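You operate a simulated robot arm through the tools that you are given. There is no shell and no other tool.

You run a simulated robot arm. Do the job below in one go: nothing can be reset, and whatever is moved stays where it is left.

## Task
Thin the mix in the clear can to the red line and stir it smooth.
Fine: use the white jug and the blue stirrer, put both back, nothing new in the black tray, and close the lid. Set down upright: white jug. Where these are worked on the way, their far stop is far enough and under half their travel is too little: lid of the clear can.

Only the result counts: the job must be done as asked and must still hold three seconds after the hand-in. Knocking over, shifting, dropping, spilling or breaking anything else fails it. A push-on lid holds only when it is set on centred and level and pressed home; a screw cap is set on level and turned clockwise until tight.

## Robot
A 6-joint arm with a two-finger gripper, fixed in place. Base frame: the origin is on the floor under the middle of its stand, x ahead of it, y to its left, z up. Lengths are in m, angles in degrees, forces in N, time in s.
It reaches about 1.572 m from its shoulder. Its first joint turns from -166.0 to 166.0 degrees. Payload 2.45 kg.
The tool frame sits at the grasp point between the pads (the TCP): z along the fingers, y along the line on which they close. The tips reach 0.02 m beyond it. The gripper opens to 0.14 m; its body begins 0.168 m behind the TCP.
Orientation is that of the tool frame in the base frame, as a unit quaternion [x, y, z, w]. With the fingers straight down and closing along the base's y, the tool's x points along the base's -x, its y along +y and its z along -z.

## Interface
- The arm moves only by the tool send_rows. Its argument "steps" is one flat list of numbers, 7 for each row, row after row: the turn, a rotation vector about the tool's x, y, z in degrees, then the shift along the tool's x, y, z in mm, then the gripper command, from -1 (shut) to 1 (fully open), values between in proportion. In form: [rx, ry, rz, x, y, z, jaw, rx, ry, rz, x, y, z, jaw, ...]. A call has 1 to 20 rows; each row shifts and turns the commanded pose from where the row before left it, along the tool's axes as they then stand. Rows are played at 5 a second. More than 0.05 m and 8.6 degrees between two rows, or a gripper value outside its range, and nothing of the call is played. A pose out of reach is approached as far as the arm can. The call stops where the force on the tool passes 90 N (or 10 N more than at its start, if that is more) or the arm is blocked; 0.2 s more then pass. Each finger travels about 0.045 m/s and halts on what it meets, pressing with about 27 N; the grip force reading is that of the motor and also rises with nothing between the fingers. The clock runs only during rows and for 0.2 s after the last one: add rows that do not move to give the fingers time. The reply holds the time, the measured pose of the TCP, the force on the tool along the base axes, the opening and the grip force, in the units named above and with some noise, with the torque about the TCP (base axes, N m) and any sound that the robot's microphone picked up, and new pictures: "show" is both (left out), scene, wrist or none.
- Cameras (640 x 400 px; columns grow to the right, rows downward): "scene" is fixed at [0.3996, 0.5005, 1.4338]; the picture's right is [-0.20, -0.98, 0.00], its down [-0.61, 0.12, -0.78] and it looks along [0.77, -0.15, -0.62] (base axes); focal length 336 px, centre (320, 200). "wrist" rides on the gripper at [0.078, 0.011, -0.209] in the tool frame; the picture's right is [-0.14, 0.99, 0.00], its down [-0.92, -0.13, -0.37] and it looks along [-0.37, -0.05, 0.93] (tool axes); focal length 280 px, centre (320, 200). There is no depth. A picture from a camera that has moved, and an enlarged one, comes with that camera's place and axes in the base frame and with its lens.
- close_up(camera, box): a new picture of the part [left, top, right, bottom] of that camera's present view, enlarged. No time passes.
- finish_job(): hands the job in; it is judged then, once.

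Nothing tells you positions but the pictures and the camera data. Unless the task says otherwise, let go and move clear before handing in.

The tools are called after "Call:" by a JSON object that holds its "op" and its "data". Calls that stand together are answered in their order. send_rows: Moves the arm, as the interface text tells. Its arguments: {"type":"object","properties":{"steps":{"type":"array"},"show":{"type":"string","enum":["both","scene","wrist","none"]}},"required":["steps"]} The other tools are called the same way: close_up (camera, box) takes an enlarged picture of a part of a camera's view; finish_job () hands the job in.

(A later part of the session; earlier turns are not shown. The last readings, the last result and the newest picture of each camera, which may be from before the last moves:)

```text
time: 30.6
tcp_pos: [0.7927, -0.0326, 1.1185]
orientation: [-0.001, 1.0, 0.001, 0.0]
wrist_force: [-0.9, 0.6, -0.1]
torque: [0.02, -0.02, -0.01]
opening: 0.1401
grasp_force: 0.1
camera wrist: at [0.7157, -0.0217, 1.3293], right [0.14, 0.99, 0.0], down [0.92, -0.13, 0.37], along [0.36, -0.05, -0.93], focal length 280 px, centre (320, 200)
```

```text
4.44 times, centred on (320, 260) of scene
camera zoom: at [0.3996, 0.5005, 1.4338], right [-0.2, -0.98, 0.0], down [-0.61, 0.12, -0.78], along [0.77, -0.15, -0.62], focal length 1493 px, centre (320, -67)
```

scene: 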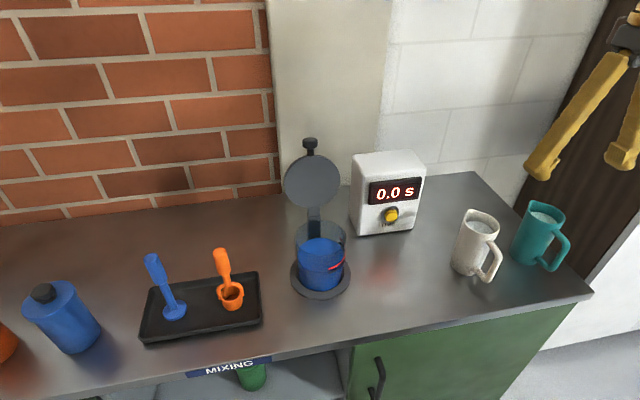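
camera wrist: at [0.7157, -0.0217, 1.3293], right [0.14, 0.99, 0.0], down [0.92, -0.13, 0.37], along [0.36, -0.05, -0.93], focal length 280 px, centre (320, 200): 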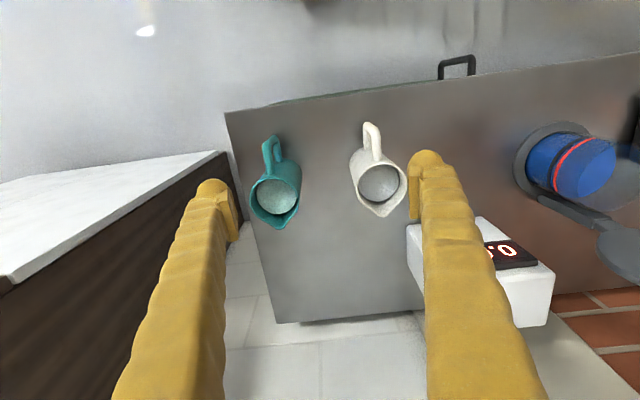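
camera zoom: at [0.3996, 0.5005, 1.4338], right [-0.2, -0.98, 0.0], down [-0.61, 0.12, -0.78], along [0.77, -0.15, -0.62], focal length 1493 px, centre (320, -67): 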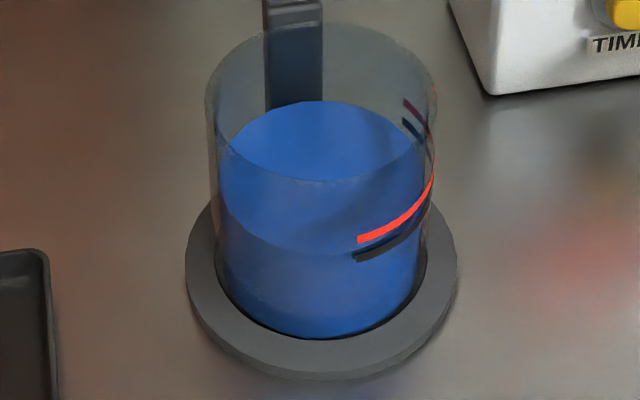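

Now I'll get a second overhead view directly over the white jug to triangulate its place and handle direction.

Call:
{"op": "send_rows", "data": {"steps": [0, 0, 0, -19, 27.5, 0, 1, 0, 0, 0, -19, 27.5, 0, 1, 0, 0, 0, -19, 27.5, 0, 1, 0, 0, 0, 0, 0, 0, 1], "show": "wrist"}}

Call:
{"op": "close_up", "data": {"camera": "wrist", "box": [260, 90, 400, 230]}}

Call:
{"op": "close_up", "data": {"camera": "scene", "box": [295, 235, 350, 290]}}

```text
time: 31.6
tcp_pos: [0.8485, 0.0512, 1.1215]
orientation: [0.0, 1.0, 0.001, 0.001]
wrist_force: [0.0, -0.4, 0.2]
torque: [0.04, 0.01, 0.02]
opening: 0.1401
grasp_force: 0.0
camera wrist: at [0.7711, 0.062, 1.331], right [0.14, 0.99, 0.0], down [0.92, -0.13, 0.37], along [0.36, -0.05, -0.93], focal length 280 px, centre (320, 200)
```

wrist: 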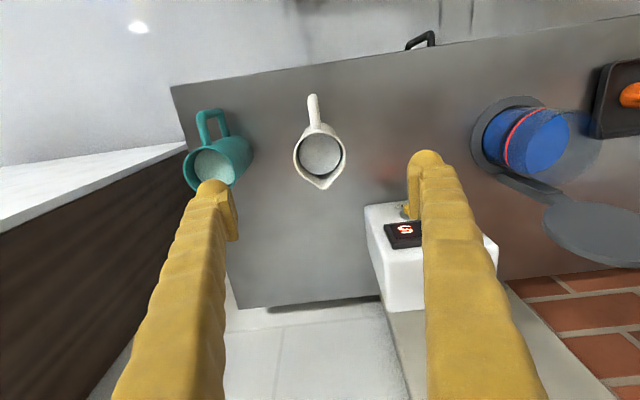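

```text
2.86 times, centred on (330, 160) of wrist
camera zoom: at [0.7711, 0.062, 1.331], right [0.14, 0.99, 0.0], down [0.92, -0.13, 0.37], along [0.36, -0.05, -0.93], focal length 801 px, centre (291, 314)
```

zoom: 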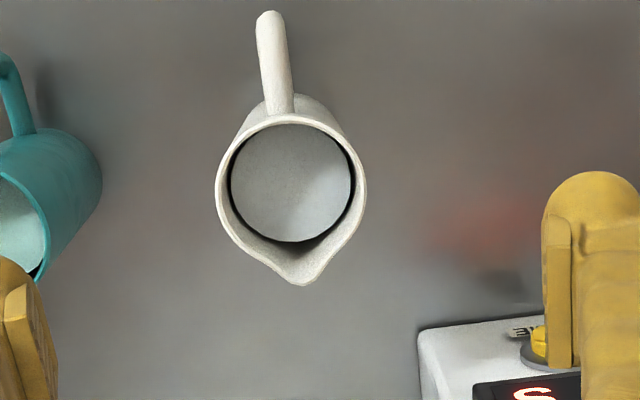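

```text
7.27 times, centred on (322, 262) of scene
camera zoom: at [0.3996, 0.5005, 1.4338], right [-0.2, -0.98, 0.0], down [-0.61, 0.12, -0.78], along [0.77, -0.15, -0.62], focal length 2443 px, centre (302, -254)
```

zoom: 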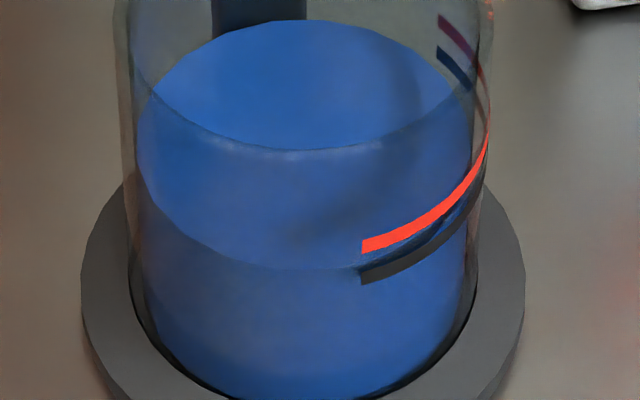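

The overhead views agree: the jug axis is at about (0.862, 0.049), its rim at z≈0.936, the spout points +x and the handle −x. I'll pitch the fingers to 45° and come in from the handle side with the handle between the fingers.

Call:
{"op": "send_rows", "data": {"steps": [0, -7.5, 0, 0, 0, 0, 1, 0, -7.5, 0, 0, 0, 0, 1, 0, -7.5, 0, 0, 0, 0, 1, 0, -7.5, 0, 0, 0, 0, 1, 0, -7.5, 0, 0, 0, 0, 1, 0, -7.5, 0, 0, 0, 0, 1, 0, 0, 0, 42.4, -0.5, 9.7, 1, 0, 0, 0, 42.4, -0.5, 9.7, 1, 0, 0, 0, 42.4, -0.5, 9.7, 1, 0, 0, 0, 42.4, -0.5, 9.7, 1, 0, 0, 0, 0, 0, 0, 1], "show": "both"}}

Call:
{"op": "close_up", "data": {"camera": "wrist", "box": [200, 60, 440, 260]}}

```text
time: 34.0
tcp_pos: [0.7463, 0.029, 0.9643]
orientation: [0.118, 0.923, 0.011, 0.365]
wrist_force: [1.5, 1.2, 1.5]
torque: [-0.17, 0.23, -0.21]
opening: 0.1401
grasp_force: 0.0
camera wrist: at [0.5527, 0.0712, 1.0673], right [0.31, 0.93, 0.2], down [0.37, -0.31, 0.87], along [0.88, -0.19, -0.44], focal length 280 px, centre (320, 200)
```

scene: 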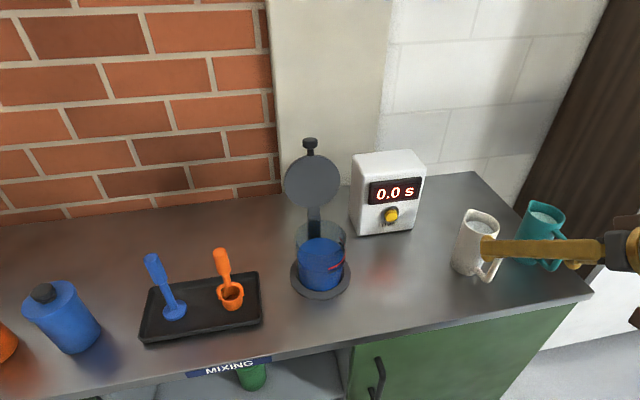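
wrist: 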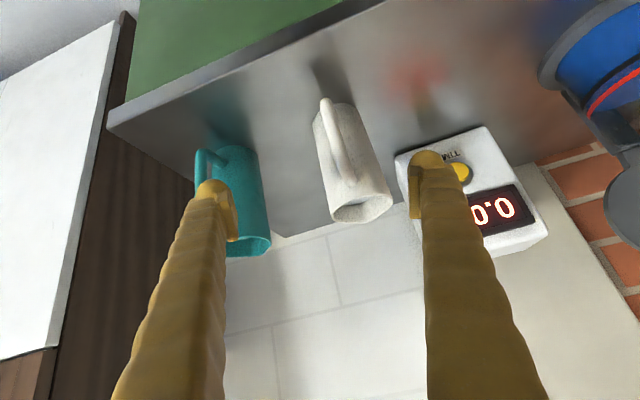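

```text
2.00 times, centred on (320, 160) of wrist
camera zoom: at [0.5527, 0.0712, 1.0673], right [0.31, 0.93, 0.2], down [0.37, -0.31, 0.87], along [0.88, -0.19, -0.44], focal length 561 px, centre (320, 280)
```

zoom: 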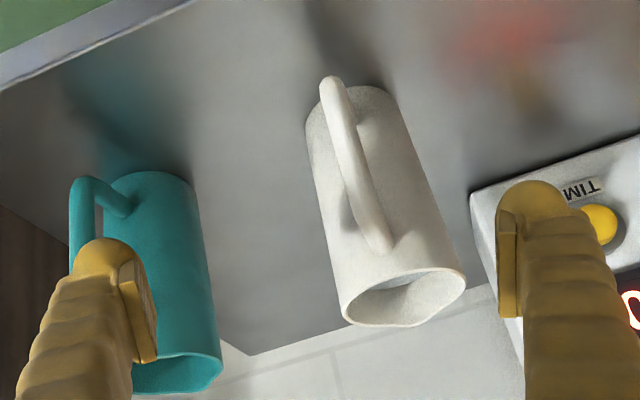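

The orientation hasn't settled as commanded. I'll wait a moment and re-read.

Call:
{"op": "send_rows", "data": {"steps": [0, 0, 0, 0, 0, 0, 1, 0, 0, 0, 0, 0, 0, 1, 0, 0, 0, 0, 0, 0, 1], "show": "wrist"}}

```text
time: 34.8
tcp_pos: [0.7555, 0.051, 0.9728]
orientation: [-0.002, 0.924, 0.002, 0.382]
wrist_force: [-0.9, 0.5, -0.7]
torque: [0.03, 0.02, 0.01]
opening: 0.1402
grasp_force: 0.0
camera wrist: at [0.5539, 0.0614, 1.0666], right [0.1, 0.99, 0.1], down [0.39, -0.13, 0.91], along [0.92, -0.05, -0.4], focal length 280 px, centre (320, 200)
```

wrist: 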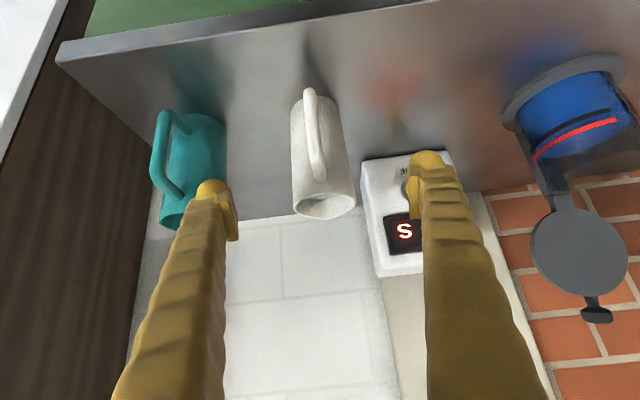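

Settled at (0.756, 0.051, 0.973) with a 45° pitch. I'll check the centring of the jug between the fingers.

Call:
{"op": "close_up", "data": {"camera": "wrist", "box": [200, 70, 440, 250]}}

Call:
{"op": "close_up", "data": {"camera": "scene", "box": [430, 180, 600, 300]}}

```text
2.22 times, centred on (320, 160) of wrist
camera zoom: at [0.5539, 0.0614, 1.0666], right [0.1, 0.99, 0.1], down [0.39, -0.13, 0.91], along [0.92, -0.05, -0.4], focal length 623 px, centre (320, 289)
```

zoom: 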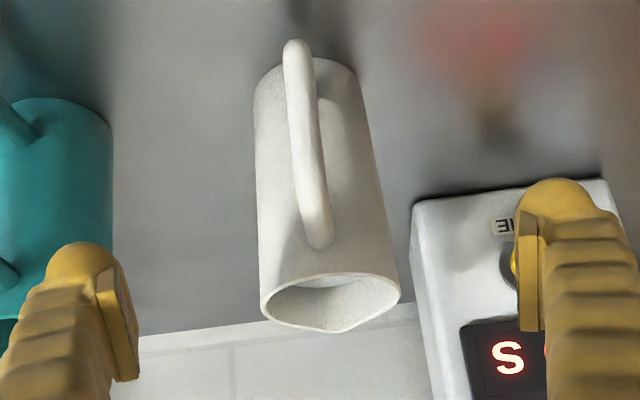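

```text
3.33 times, centred on (515, 240) of scene
camera zoom: at [0.3996, 0.5005, 1.4338], right [-0.2, -0.98, 0.0], down [-0.61, 0.12, -0.78], along [0.77, -0.15, -0.62], focal length 1120 px, centre (-330, 67)
```

zoom: 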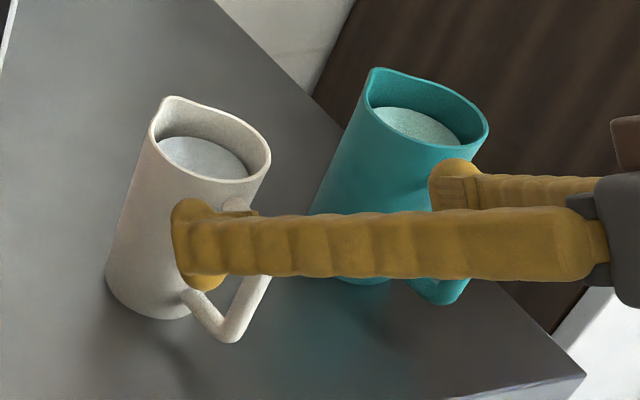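

The jug axis is at y≈0.049, matching. I'll advance along the fingers to straddle the body at mid height.

Call:
{"op": "send_rows", "data": {"steps": [0, 0, 0, 0, -1.6, 0, 0.7, 0, 0, 0, 0, 0, 30, 0.64, 0, 0, 0, 0, 0, 30, 0.64, 0, 0, 0, 0, 0, 30, 0.64, 0, 0, 0, 0, 0, 30, 0.64, 0, 0, 0, 0, 0, 28, 0.64, 0, 0, 0, 0, 0, 0, 0.64], "show": "both"}}

Call:
{"op": "close_up", "data": {"camera": "wrist", "box": [200, 100, 440, 280]}}

Call:
{"op": "close_up", "data": {"camera": "scene", "box": [430, 180, 600, 300]}}

```text
time: 36.4
tcp_pos: [0.8628, 0.0608, 0.8728]
orientation: [0.001, 0.925, -0.004, 0.381]
wrist_force: [0.3, 0.2, -0.1]
torque: [0.0, -0.02, 0.01]
opening: 0.1151
grasp_force: 0.0
out of reach, approached as far as the arm can: row 5, 6
camera wrist: at [0.6606, 0.0732, 0.9671], right [0.1, 0.99, 0.09], down [0.39, -0.12, 0.91], along [0.91, -0.06, -0.4], focal length 280 px, centre (320, 200)
```

scene: 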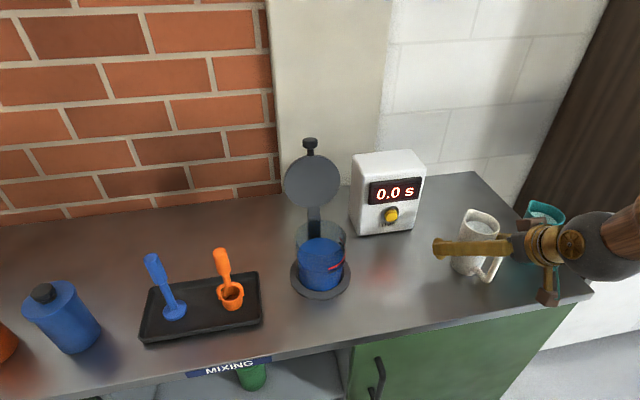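
wrist: 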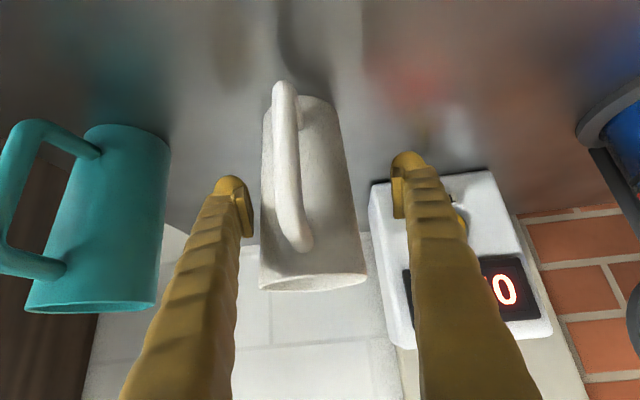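

```text
2.22 times, centred on (320, 190) of wrist
camera zoom: at [0.6606, 0.0732, 0.9671], right [0.1, 0.99, 0.09], down [0.39, -0.12, 0.91], along [0.91, -0.06, -0.4], focal length 623 px, centre (320, 222)
```

zoom: 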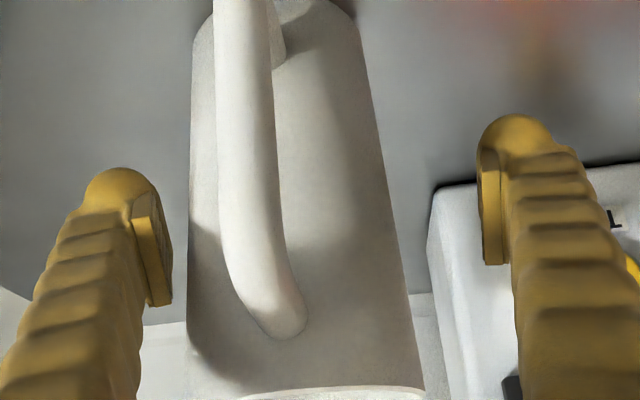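

```text
3.33 times, centred on (515, 240) of scene
camera zoom: at [0.3996, 0.5005, 1.4338], right [-0.2, -0.98, 0.0], down [-0.61, 0.12, -0.78], along [0.77, -0.15, -0.62], focal length 1120 px, centre (-330, 67)
```

zoom: 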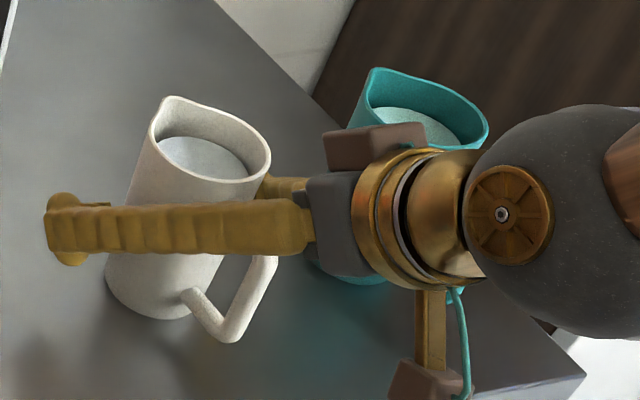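

The pose was at the edge of reach and drifted +12 mm in y. I'll steepen the pitch to 60°, which is easier for the arm, and recentre.

Call:
{"op": "send_rows", "data": {"steps": [0, 5, 0, 0, 0, 0, 0.64, 0, 5, 0, 0, 0, 0, 0.64, 0, 5, 0, 0, 0, 0, 0.64, 0, 0, 0, 0, 0, 0, 0.64, 0, 0, 0, 0, 0, 0, 0.64], "show": "wrist"}}

```text
time: 37.6
tcp_pos: [0.8636, 0.0482, 0.8735]
orientation: [0.005, 0.953, -0.015, 0.304]
wrist_force: [-0.2, 0.5, -1.2]
torque: [0.0, 0.02, 0.02]
opening: 0.1149
grasp_force: 0.1
out of reach, approached as far as the arm can: row 3
camera wrist: at [0.6804, 0.0663, 0.9997], right [0.13, 0.99, 0.05], down [0.53, -0.12, 0.84], along [0.83, -0.08, -0.54], focal length 280 px, centre (320, 200)
```

wrist: 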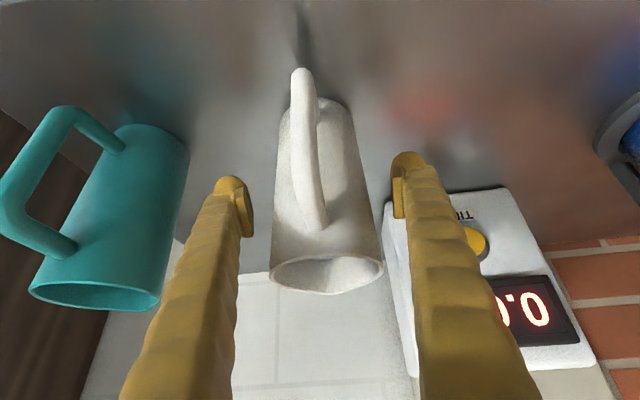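

This pose sits near a wrist singularity (tool in line with the forearm), so I won't grip here. I'll back out along the fingers, steepen the pitch in free space to about 75°, and re-approach from above.

Call:
{"op": "send_rows", "data": {"steps": [0, 0, 0, 0, 0, -25, 0.64, 0, 0, 0, 0, 0, -30, 0.64, 0, 0, 0, 0, 0, -35, 0.64, 0, 0, 0, 0, 0, -40, 0.64, 0, 0, 0, 0, 0, -40, 0.64, 0, 0, 0, 0, 0, 0, 0.64], "show": "both"}}

```text
time: 39.0
tcp_pos: [0.7777, 0.0607, 1.0193]
orientation: [0.0, 0.966, 0.002, 0.258]
wrist_force: [-0.8, 0.0, 0.2]
torque: [-0.01, -0.03, -0.03]
opening: 0.115
grasp_force: 0.2
out of reach, approached as far as the arm can: row 1
camera wrist: at [0.6049, 0.0708, 1.1635], right [0.12, 0.99, 0.07], down [0.61, -0.13, 0.78], along [0.78, -0.05, -0.62], focal length 280 px, centre (320, 200)
```

scene: 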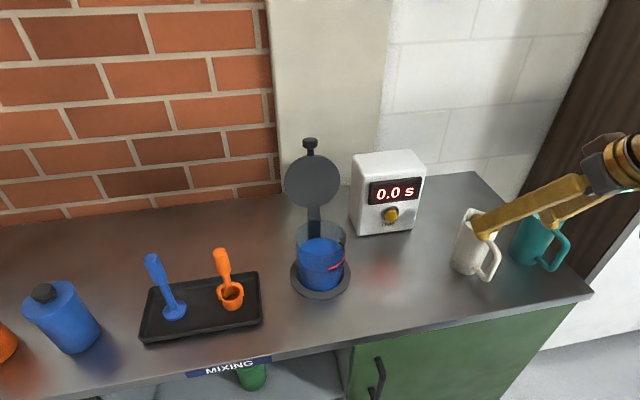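
wrist: 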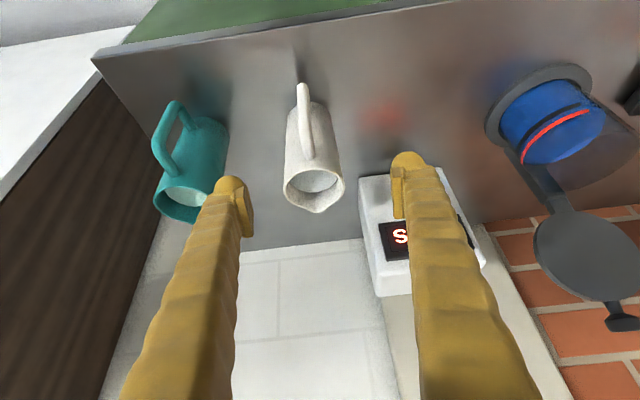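

Call:
{"op": "send_rows", "data": {"steps": [0, 5, 0, 0, 0, 0, 0.64, 0, 5, 0, 0, 0, 0, 0.64, 0, 5, 0, 0, 0, 0, 0.64, 0, 0, 0, -21.2, -6, 18, 0.64, 0, 0, 0, -21.3, -5.9, 17.9, 0.64, 0, 0, 0, 0, 0, 0, 0.64, 0, 0, 0, 0, 0, 0, 0.64], "show": "wrist"}}

Call:
{"op": "close_up", "data": {"camera": "wrist", "box": [220, 70, 420, 240]}}

Call:
{"op": "close_up", "data": {"camera": "scene", "box": [430, 160, 600, 300]}}

```text
time: 40.6
tcp_pos: [0.8273, 0.0463, 0.9956]
orientation: [0.0, 0.991, 0.001, 0.131]
wrist_force: [0.1, 0.3, 0.3]
torque: [0.02, 0.02, -0.01]
opening: 0.1147
grasp_force: 0.1
camera wrist: at [0.6982, 0.0568, 1.1792], right [0.13, 0.99, 0.04], down [0.79, -0.13, 0.59], along [0.59, -0.05, -0.8], focal length 280 px, centre (320, 200)
```

wrist: 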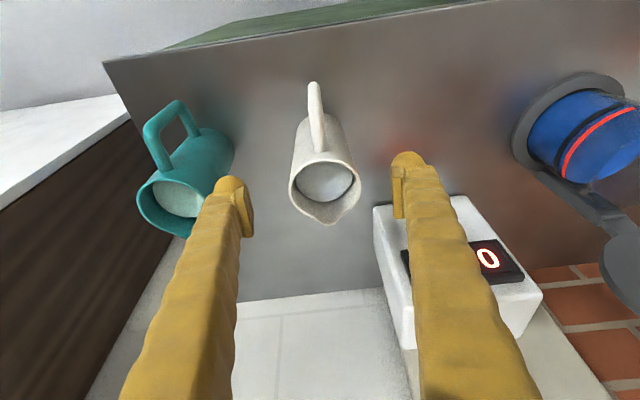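

```text
2.35 times, centred on (320, 155) of wrist
camera zoom: at [0.6982, 0.0568, 1.1792], right [0.13, 0.99, 0.04], down [0.79, -0.13, 0.59], along [0.59, -0.05, -0.8], focal length 660 px, centre (320, 306)
```

zoom: 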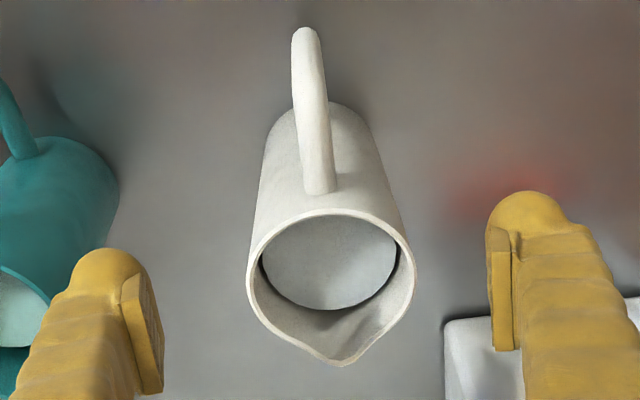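

```text
2.86 times, centred on (515, 230) of scene
camera zoom: at [0.3996, 0.5005, 1.4338], right [-0.2, -0.98, 0.0], down [-0.61, 0.12, -0.78], along [0.77, -0.15, -0.62], focal length 960 px, centre (-237, 114)
```

zoom: 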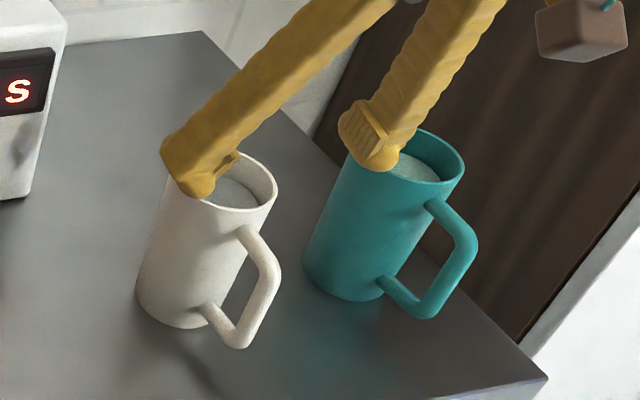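

The rim centre reads (0.863, 0.048). I'll shift 2.4 mm in +y and go down over the jug to mid-height.

Call:
{"op": "send_rows", "data": {"steps": [0, 0, 0, 0, 2.4, 0, 0.64, 0, 0, 0, 0, 0, 26, 0.64, 0, 0, 0, 0, 0, 26, 0.64, 0, 0, 0, 0, 0, 26, 0.64, 0, 0, 0, 0, 0, 26, 0.64, 0, 0, 0, 0, 0, 26, 0.64, 0, 0, 0, 0, 0, 0, 0.64], "show": "wrist"}}

Call:
{"op": "close_up", "data": {"camera": "wrist", "box": [200, 80, 440, 280]}}

Call:
{"op": "close_up", "data": {"camera": "scene", "box": [430, 160, 600, 300]}}

```text
time: 42.2
tcp_pos: [0.8614, 0.0502, 0.8708]
orientation: [-0.001, 0.992, 0.001, 0.13]
wrist_force: [-0.7, 0.7, 0.4]
torque: [0.0, -0.02, 0.0]
opening: 0.1147
grasp_force: 0.0
camera wrist: at [0.7327, 0.0611, 1.0532], right [0.13, 0.99, 0.04], down [0.79, -0.13, 0.59], along [0.59, -0.05, -0.8], focal length 280 px, centre (320, 200)
```

wrist: 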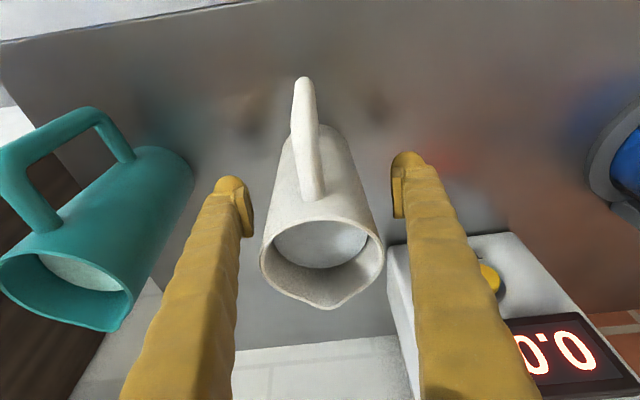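

```text
2.00 times, centred on (320, 180) of wrist
camera zoom: at [0.7327, 0.0611, 1.0532], right [0.13, 0.99, 0.04], down [0.79, -0.13, 0.59], along [0.59, -0.05, -0.8], focal length 561 px, centre (320, 240)
```

zoom: 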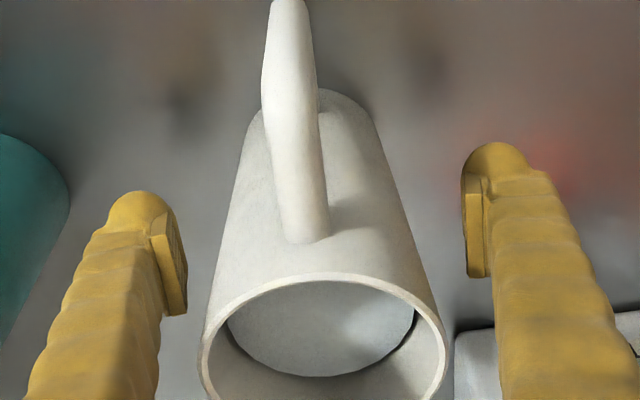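

```text
2.86 times, centred on (515, 230) of scene
camera zoom: at [0.3996, 0.5005, 1.4338], right [-0.2, -0.98, 0.0], down [-0.61, 0.12, -0.78], along [0.77, -0.15, -0.62], focal length 960 px, centre (-237, 114)
```

zoom: 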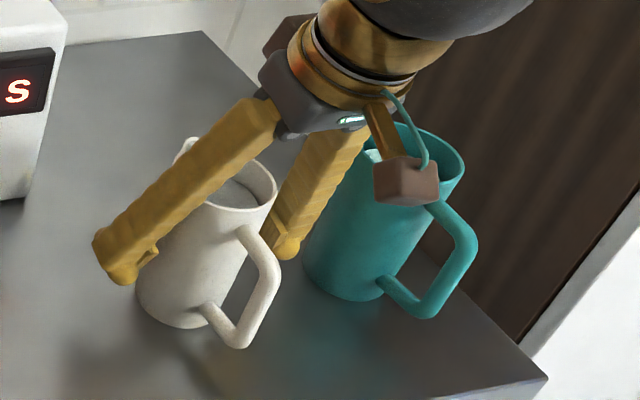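

The fingers straddle the body, centred within about 1 mm. Closing on the jug.

Call:
{"op": "send_rows", "data": {"steps": [0, 0, 0, 0, 0, 0, 0.25, 0, 0, 0, 0, 0, 0, 0.1, 0, 0, 0, 0, 0, 0, -1, 0, 0, 0, 0, 0, 0, -1, 0, 0, 0, 0, 0, 0, -1, 0, 0, 0, 0, 0, 0, -1], "show": "both"}}

```text
time: 43.6
tcp_pos: [0.8614, 0.0508, 0.8706]
orientation: [0.0, 0.992, 0.0, 0.13]
wrist_force: [1.4, -0.9, 1.3]
torque: [0.11, -0.01, -0.02]
opening: 0.0778
grasp_force: 27.1
camera wrist: at [0.7328, 0.0611, 1.0535], right [0.13, 0.99, 0.04], down [0.79, -0.13, 0.59], along [0.59, -0.05, -0.8], focal length 280 px, centre (320, 200)
```

scene: 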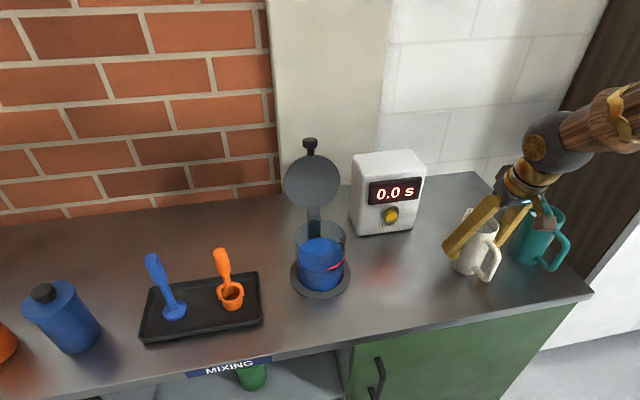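
wrist: 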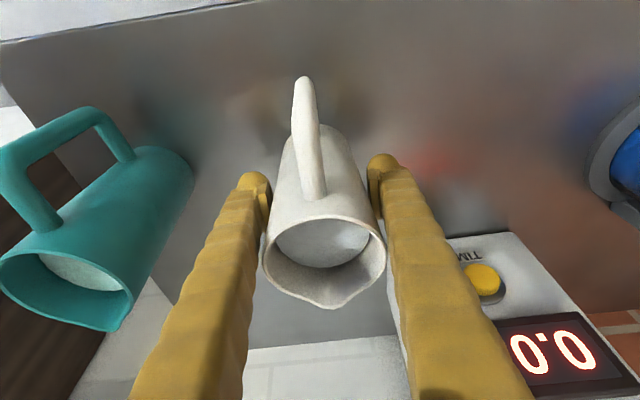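

Gripped with 27 N and no side load. I'll lift a little straight up and check.

Call:
{"op": "send_rows", "data": {"steps": [0, 0, 0, -2.6, 0, -9.7, -1, 0, 0, 0, -2.6, 0, -9.7, -1, 0, 0, 0, 0, 0, 0, -1], "show": "scene"}}

Call:
{"op": "close_up", "data": {"camera": "scene", "box": [430, 160, 600, 300]}}

```text
time: 44.4
tcp_pos: [0.861, 0.0505, 0.8911]
orientation: [0.0, 0.991, 0.001, 0.13]
wrist_force: [-0.3, 1.2, 1.6]
torque: [0.19, 0.09, -0.02]
opening: 0.0792
grasp_force: 27.5
```

scene: 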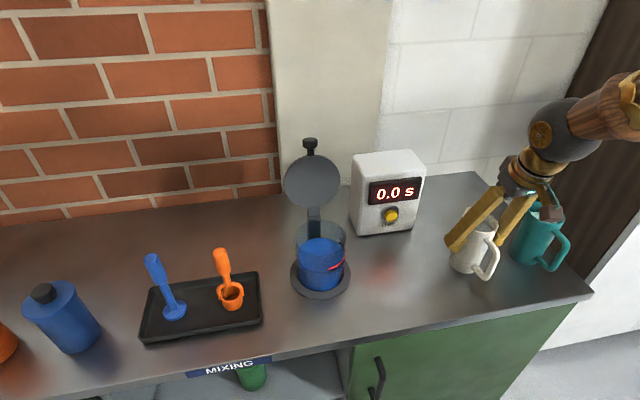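

```text
2.86 times, centred on (515, 230) of scene
camera zoom: at [0.3996, 0.5005, 1.4338], right [-0.2, -0.98, 0.0], down [-0.61, 0.12, -0.78], along [0.77, -0.15, -0.62], focal length 960 px, centre (-237, 114)
```

zoom: 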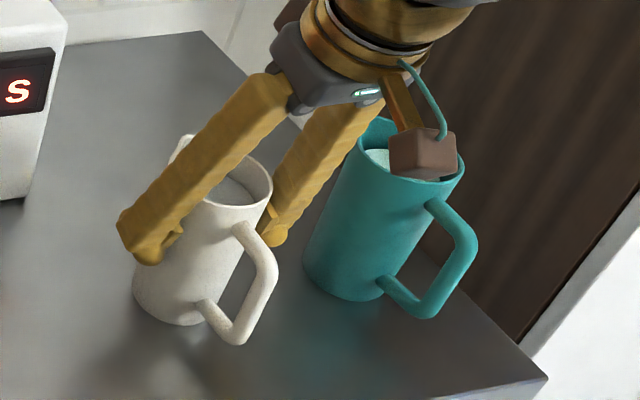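

Call:
{"op": "close_up", "data": {"camera": "wrist", "box": [200, 60, 440, 320]}}

Call:
{"op": "close_up", "data": {"camera": "scene", "box": [435, 195, 515, 295]}}

```text
1.54 times, centred on (320, 190) of wrist
camera zoom: at [0.7324, 0.0607, 1.0746], right [0.13, 0.99, 0.04], down [0.79, -0.13, 0.59], along [0.59, -0.05, -0.8], focal length 431 px, centre (320, 215)
```

zoom: 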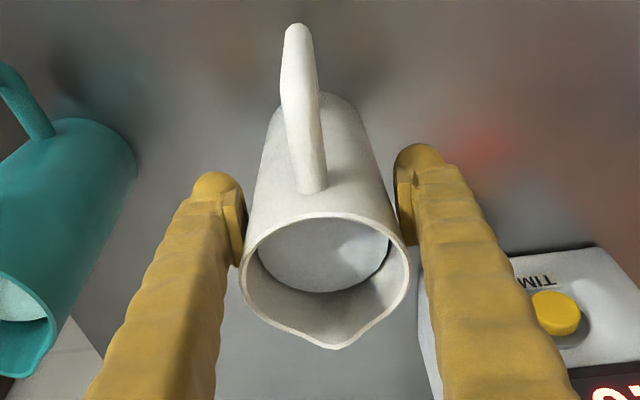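

```text
4.00 times, centred on (475, 245) of scene
camera zoom: at [0.3996, 0.5005, 1.4338], right [-0.2, -0.98, 0.0], down [-0.61, 0.12, -0.78], along [0.77, -0.15, -0.62], focal length 1344 px, centre (-300, 20)
```

zoom: 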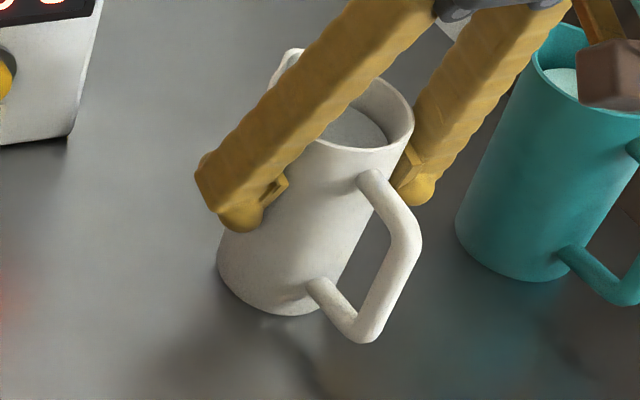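

The jug didn't come up: the fingers slid. I'll wait with the grip closed to see whether it builds up.

Call:
{"op": "send_rows", "data": {"steps": [0, 0, 0, 0, 0, 0, -1, 0, 0, 0, 0, 0, 0, -1, 0, 0, 0, 0, 0, 0, -1, 0, 0, 0, 0, 0, 0, -1], "show": "wrist"}}

```text
time: 45.4
tcp_pos: [0.8612, 0.0509, 0.8912]
orientation: [-0.001, 0.991, 0.001, 0.131]
wrist_force: [1.1, 1.1, 9.0]
torque: [0.01, -0.08, -0.01]
opening: 0.0793
grasp_force: 26.6
camera wrist: at [0.7324, 0.0607, 1.0745], right [0.13, 0.99, 0.04], down [0.79, -0.13, 0.59], along [0.59, -0.05, -0.8], focal length 280 px, centre (320, 200)
```

wrist: 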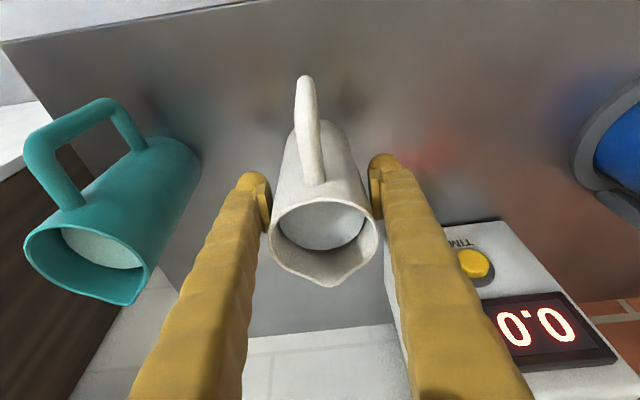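

Call:
{"op": "close_up", "data": {"camera": "scene", "box": [440, 190, 580, 300]}}

Call:
{"op": "close_up", "data": {"camera": "wrist", "box": [230, 130, 410, 290]}}

```text
3.64 times, centred on (510, 245) of scene
camera zoom: at [0.3996, 0.5005, 1.4338], right [-0.2, -0.98, 0.0], down [-0.61, 0.12, -0.78], along [0.77, -0.15, -0.62], focal length 1222 px, centre (-371, 36)
```

zoom: 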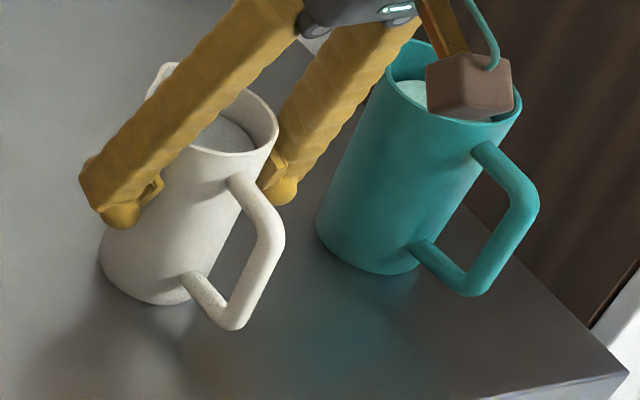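

```text
2.50 times, centred on (320, 210) of wrist
camera zoom: at [0.7324, 0.0607, 1.0745], right [0.13, 0.99, 0.04], down [0.79, -0.13, 0.59], along [0.59, -0.05, -0.8], focal length 701 px, centre (320, 175)
```

zoom: 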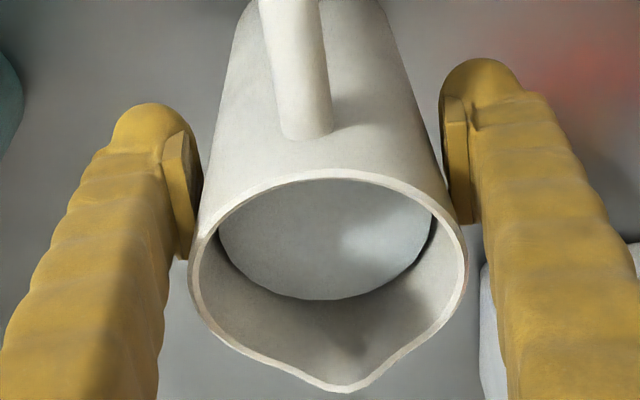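

The jug seems to have risen only a few mm. I'll raise another 10 mm and compare to see whether it follows.

Call:
{"op": "send_rows", "data": {"steps": [0, 0, 0, -1.3, 0, -4.85, -1, 0, 0, 0, -1.3, 0, -4.85, -1, 0, 0, 0, 0, 0, 0, -1], "show": "none"}}

Call:
{"op": "close_up", "data": {"camera": "scene", "box": [440, 190, 580, 300]}}

Call:
{"op": "close_up", "data": {"camera": "wrist", "box": [230, 130, 410, 290]}}

```text
time: 46.2
tcp_pos: [0.8609, 0.0491, 0.9005]
orientation: [0.0, 0.992, 0.001, 0.13]
wrist_force: [0.2, 0.5, -5.4]
torque: [0.04, -0.01, 0.0]
opening: 0.0791
grasp_force: 26.8
```

```text
3.64 times, centred on (510, 245) of scene
camera zoom: at [0.3996, 0.5005, 1.4338], right [-0.2, -0.98, 0.0], down [-0.61, 0.12, -0.78], along [0.77, -0.15, -0.62], focal length 1222 px, centre (-371, 36)
```

zoom: 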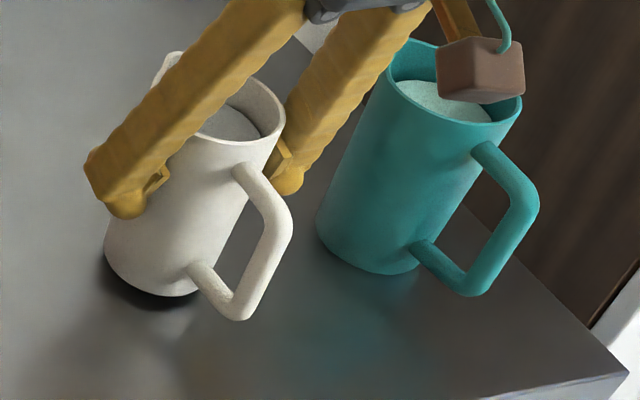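

```text
2.50 times, centred on (320, 210) of wrist
camera zoom: at [0.7324, 0.0597, 1.0837], right [0.13, 0.99, 0.04], down [0.79, -0.13, 0.59], along [0.59, -0.05, -0.8], focal length 701 px, centre (320, 175)
```

zoom: 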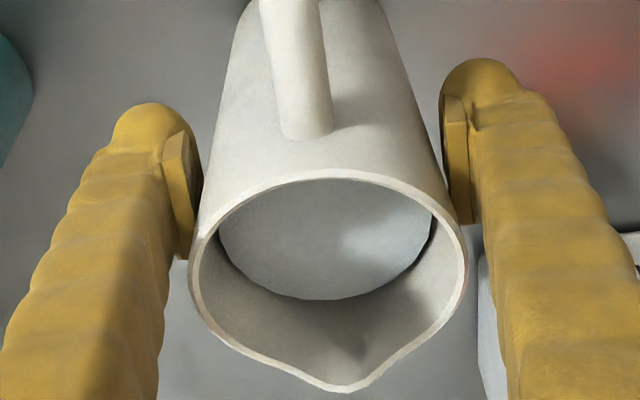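

Now the jug is clearly off the bench and moves with the fingers (weight about 5–6 N, no slip between views). I'll lift gently.

Call:
{"op": "send_rows", "data": {"steps": [0, 0, 0, -2.6, 0, -9.7, -1, 0, 0, 0, -3.9, 0, -14.5, -1, 0, 0, 0, -5.2, 0, -19.3, -1, 0, 0, 0, -5.2, 0, -19.3, -1, 0, 0, 0, -5.2, 0, -19.3, -1, 0, 0, 0, -5.2, 0, -19.3, -1, 0, 0, 0, -5.2, 0, -19.3, -1, 0, 0, 0, -3.9, 0, -14.5, -1, 0, 0, 0, -2.6, 0, -9.7, -1, 0, 0, 0, 0, 0, 0, -1], "show": "both"}}

Call:
{"op": "close_up", "data": {"camera": "wrist", "box": [230, 130, 410, 290]}}

```text
time: 48.4
tcp_pos: [0.86, 0.0489, 1.0497]
orientation: [0.001, 0.992, 0.001, 0.13]
wrist_force: [-0.9, -0.5, -4.2]
torque: [0.04, -0.02, 0.0]
opening: 0.0792
grasp_force: 27.6
camera wrist: at [0.7327, 0.0591, 1.2339], right [0.13, 0.99, 0.04], down [0.79, -0.13, 0.59], along [0.59, -0.05, -0.8], focal length 280 px, centre (320, 200)
```

scene: 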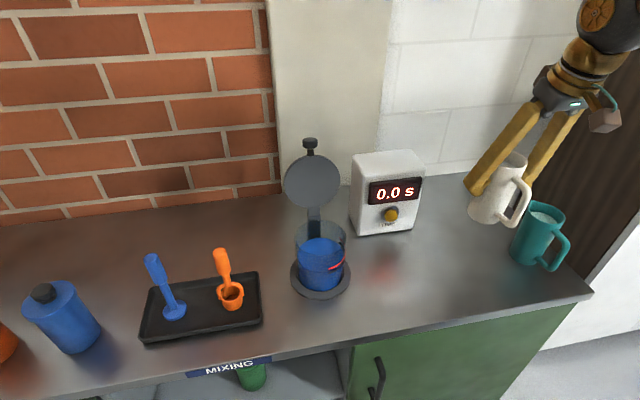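
wrist: 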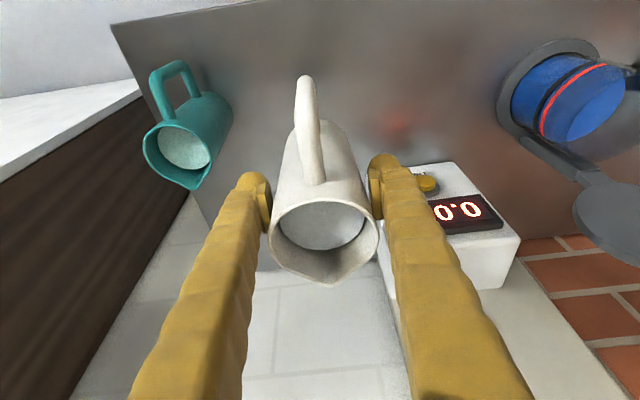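

```text
2.50 times, centred on (320, 210) of wrist
camera zoom: at [0.7327, 0.0591, 1.2339], right [0.13, 0.99, 0.04], down [0.79, -0.13, 0.59], along [0.59, -0.05, -0.8], focal length 701 px, centre (320, 175)
```

zoom: 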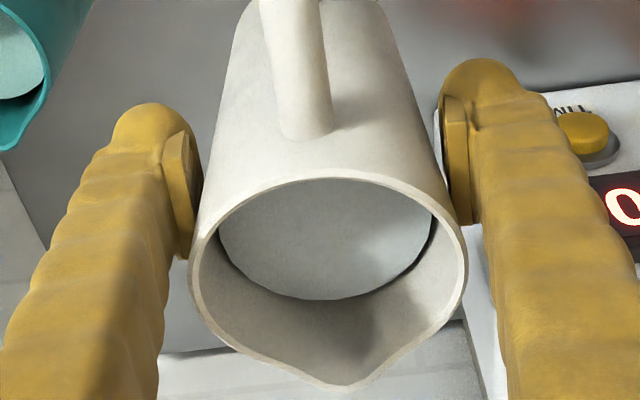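

The grip holds with no slip. I'll raise the jug and carry it in +y toward the can, still level, passing well above it.

Call:
{"op": "send_rows", "data": {"steps": [0, 0, 0, -2.6, 10, -9.7, -1, 0, 0, 0, -2.6, 20, -9.7, -1, 0, 0, 0, -2.6, 30, -9.7, -1, 0, 0, 0, -2.6, 35, -9.7, -1, 0, 0, 0, -2.6, 35, -9.7, -1, 0, 0, 0, -2.6, 35, -9.7, -1, 0, 0, 0, -2.6, 35, -9.7, -1, 0, 0, 0, 0, 35, 0, -1, 0, 0, 0, 0, 35, 0, -1, 0, 0, 0, 0, 35, 0, -1, 0, 0, 0, 0, 35, 0, -1, 0, 0, 0, 0, 30, 0, -1, 0, 0, 0, 0, 20, 0, -1, 0, 0, 0, 0, 10, 0, -1, 0, 0, 0, 0, 0, 0, -1], "show": "both"}}

```text
time: 51.6
tcp_pos: [0.8604, 0.4499, 1.1214]
orientation: [0.0, 0.992, 0.0, 0.129]
wrist_force: [-0.6, -0.1, -3.9]
torque: [-0.02, -0.07, 0.0]
opening: 0.0792
grasp_force: 27.1
camera wrist: at [0.7325, 0.4603, 1.3051], right [0.13, 0.99, 0.04], down [0.79, -0.13, 0.59], along [0.59, -0.05, -0.8], focal length 280 px, centre (320, 200)
```

scene: 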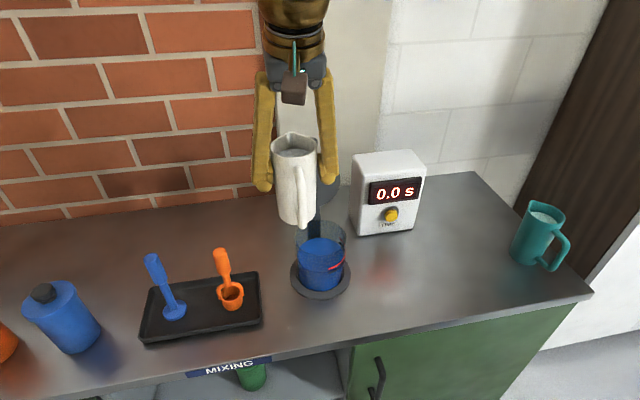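
wrist: 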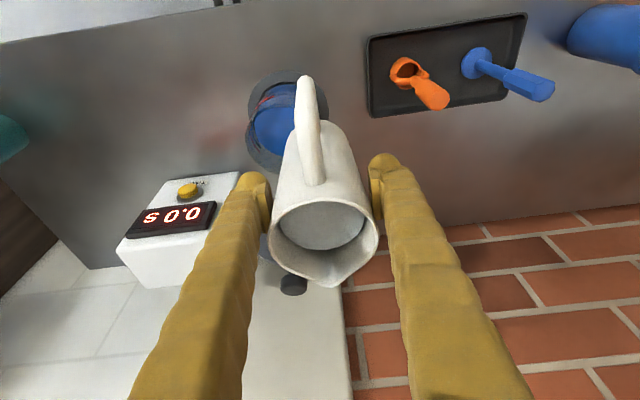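

The jug is level beside the can and the can stays in clear view. Next I'll turn the jug 45° so the spout faces the can.

Call:
{"op": "send_rows", "data": {"steps": [0.97, 0, 3.62, 0, 0, 0, -1, 1.45, 0, 5.43, 0, 0, 0, -1, 1.94, 0, 7.24, 0, 0, 0, -1, 1.94, 0, 7.24, 0, 0, 0, -1, 1.94, 0, 7.24, 0, 0, 0, -1, 1.94, 0, 7.24, 0, 0, 0, -1, 1.47, 0, 5.46, 0, 0, 0, -1, 0, 0, 0, 0, 0, 0, -1, 0, 0, 0, 0, 0, 0, -1], "show": "both"}}

```text
time: 53.6
tcp_pos: [0.861, 0.4495, 1.1222]
orientation: [0.38, 0.916, -0.05, 0.12]
wrist_force: [-0.3, -0.2, -4.6]
torque: [-0.05, -0.05, -0.02]
opening: 0.0795
grasp_force: 27.3
camera wrist: at [0.7773, 0.5482, 1.3051], right [0.79, 0.61, 0.04], down [0.47, -0.65, 0.59], along [0.38, -0.45, -0.8], focal length 280 px, centre (320, 200)
```

scene: 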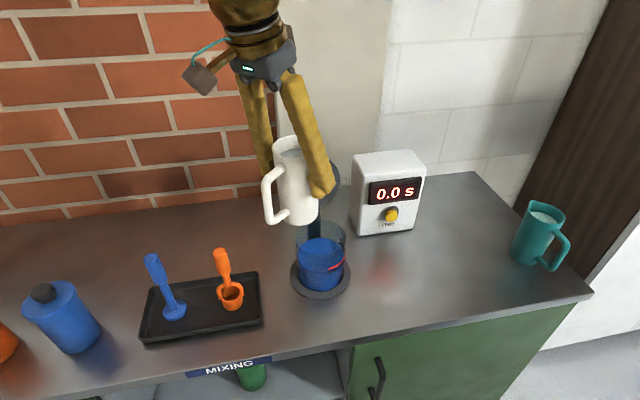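
wrist: 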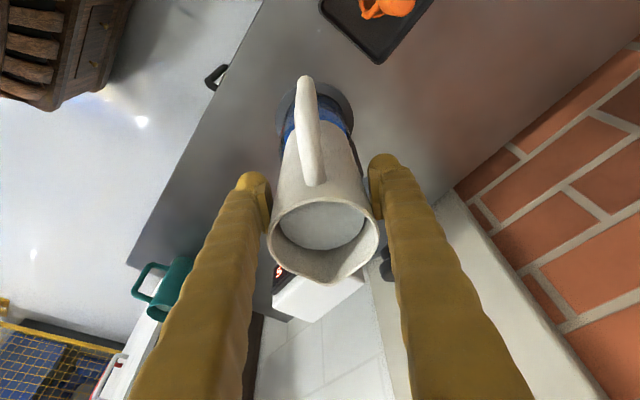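

Orientation is as expected, with the spout pointing at azimuth −45°. I'll shift back slightly so the spout lands near the can's centre, tilt 20° (below the flow angle), then look.

Call:
{"op": "send_rows", "data": {"steps": [0, 0, 0, 10.1, -3, -2.7, -1, 0, 0, 0, 10.1, -3, -2.7, -1, 0, 4, 0, 0, 0, 0, -1, 0, 5, 0, 0, 0, 0, -1, 0, 5, 0, 0, 0, 0, -1, 0, 4, 0, 0, 0, 0, -1, 0, 2, 0, 0, 0, 0, -1, 0, 0, 0, 0, 0, 0, -1], "show": "both"}}

Call:
{"op": "close_up", "data": {"camera": "wrist", "box": [230, 60, 410, 290]}}

Call:
{"op": "close_up", "data": {"camera": "scene", "box": [240, 120, 380, 300]}}

```text
time: 55.4
tcp_pos: [0.8417, 0.4599, 1.1225]
orientation: [0.381, 0.924, 0.017, -0.041]
wrist_force: [-0.8, 0.0, -4.1]
torque: [-0.03, -0.06, 0.0]
opening: 0.0795
grasp_force: 26.6
camera wrist: at [0.8082, 0.5091, 1.3387], right [0.8, 0.6, -0.01], down [0.58, -0.76, 0.28], along [0.16, -0.23, -0.96], focal length 280 px, centre (320, 200)
```

scene: 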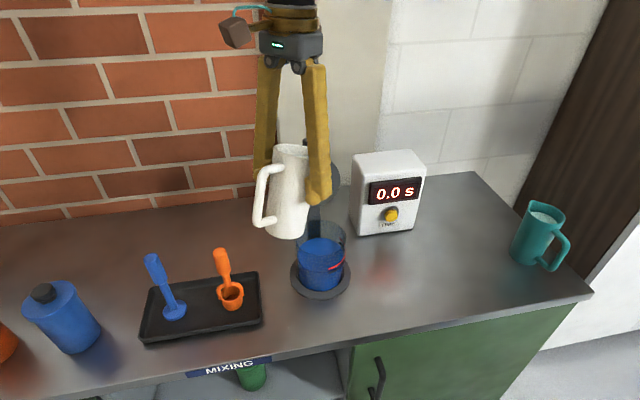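
wrist: 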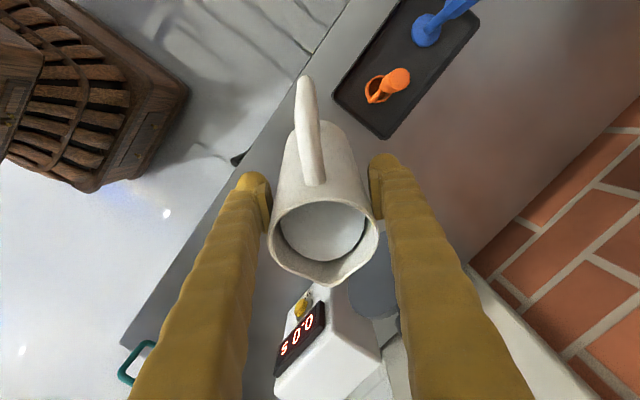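

```text
1.74 times, centred on (320, 175) of wrist
camera zoom: at [0.8082, 0.5091, 1.3387], right [0.8, 0.6, -0.01], down [0.58, -0.76, 0.28], along [0.16, -0.23, -0.96], focal length 488 px, centre (320, 244)
```

zoom: 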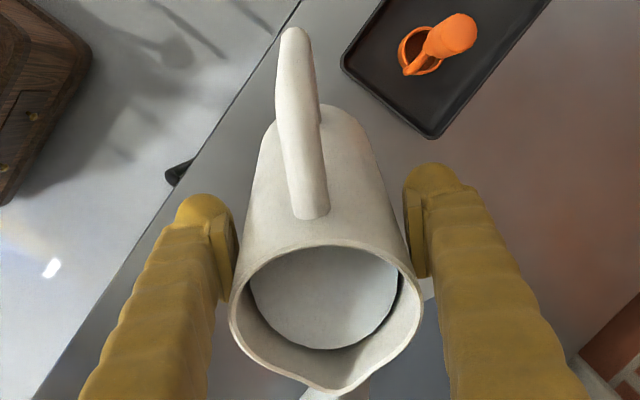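

```text
2.22 times, centred on (310, 210) of scene
camera zoom: at [0.3996, 0.5005, 1.4338], right [-0.2, -0.98, 0.0], down [-0.61, 0.12, -0.78], along [0.77, -0.15, -0.62], focal length 746 px, centre (342, 178)
```

zoom: 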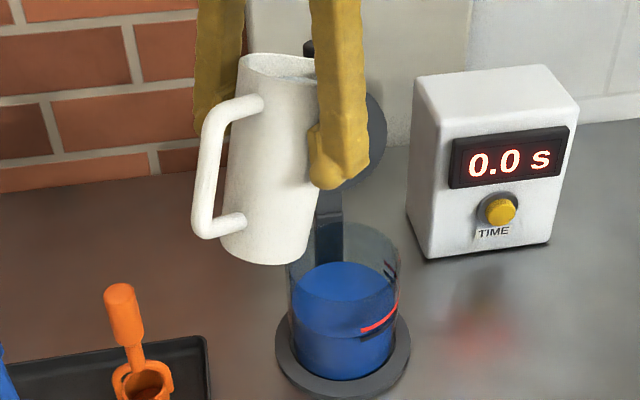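

The jug is tilted 20° with no flow yet. I'll lower it so the spout is a few cm above the can rim.

Call:
{"op": "send_rows", "data": {"steps": [0, 0, 0, -1.3, 0, 14.9, -1, 0, 0, 0, -2.2, 0, 24.9, -1, 0, 0, 0, -2.6, 0, 29.9, -1, 0, 0, 0, -2.6, 0, 29.9, -1, 0, 0, 0, -1.7, 0, 19.9, -1, 0, 0, 0, -0.9, 0, 10, -1, 0, 0, 0, 0, 0, 0, -1], "show": "both"}}

Call:
{"op": "close_up", "data": {"camera": "scene", "box": [260, 160, 380, 310]}}

```text
time: 57.0
tcp_pos: [0.8403, 0.4605, 0.9928]
orientation: [0.383, 0.923, 0.017, -0.04]
wrist_force: [-0.2, 0.6, -3.6]
torque: [-0.07, -0.04, 0.01]
opening: 0.0791
grasp_force: 27.4
camera wrist: at [0.8074, 0.5101, 1.2082], right [0.8, 0.6, -0.01], down [0.58, -0.76, 0.29], along [0.16, -0.23, -0.96], focal length 280 px, centre (320, 200)
```

scene: 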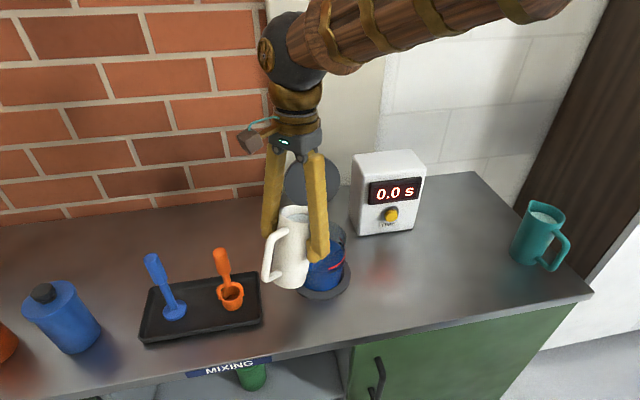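
wrist: 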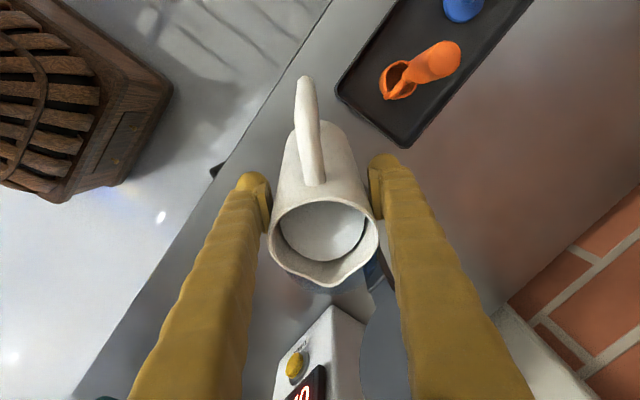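

```text
2.67 times, centred on (320, 235) of scene
camera zoom: at [0.3996, 0.5005, 1.4338], right [-0.2, -0.98, 0.0], down [-0.61, 0.12, -0.78], along [0.77, -0.15, -0.62], focal length 896 px, centre (320, 107)
```

zoom: 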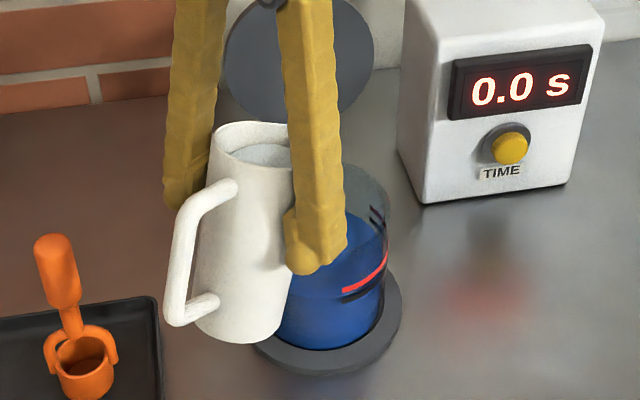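

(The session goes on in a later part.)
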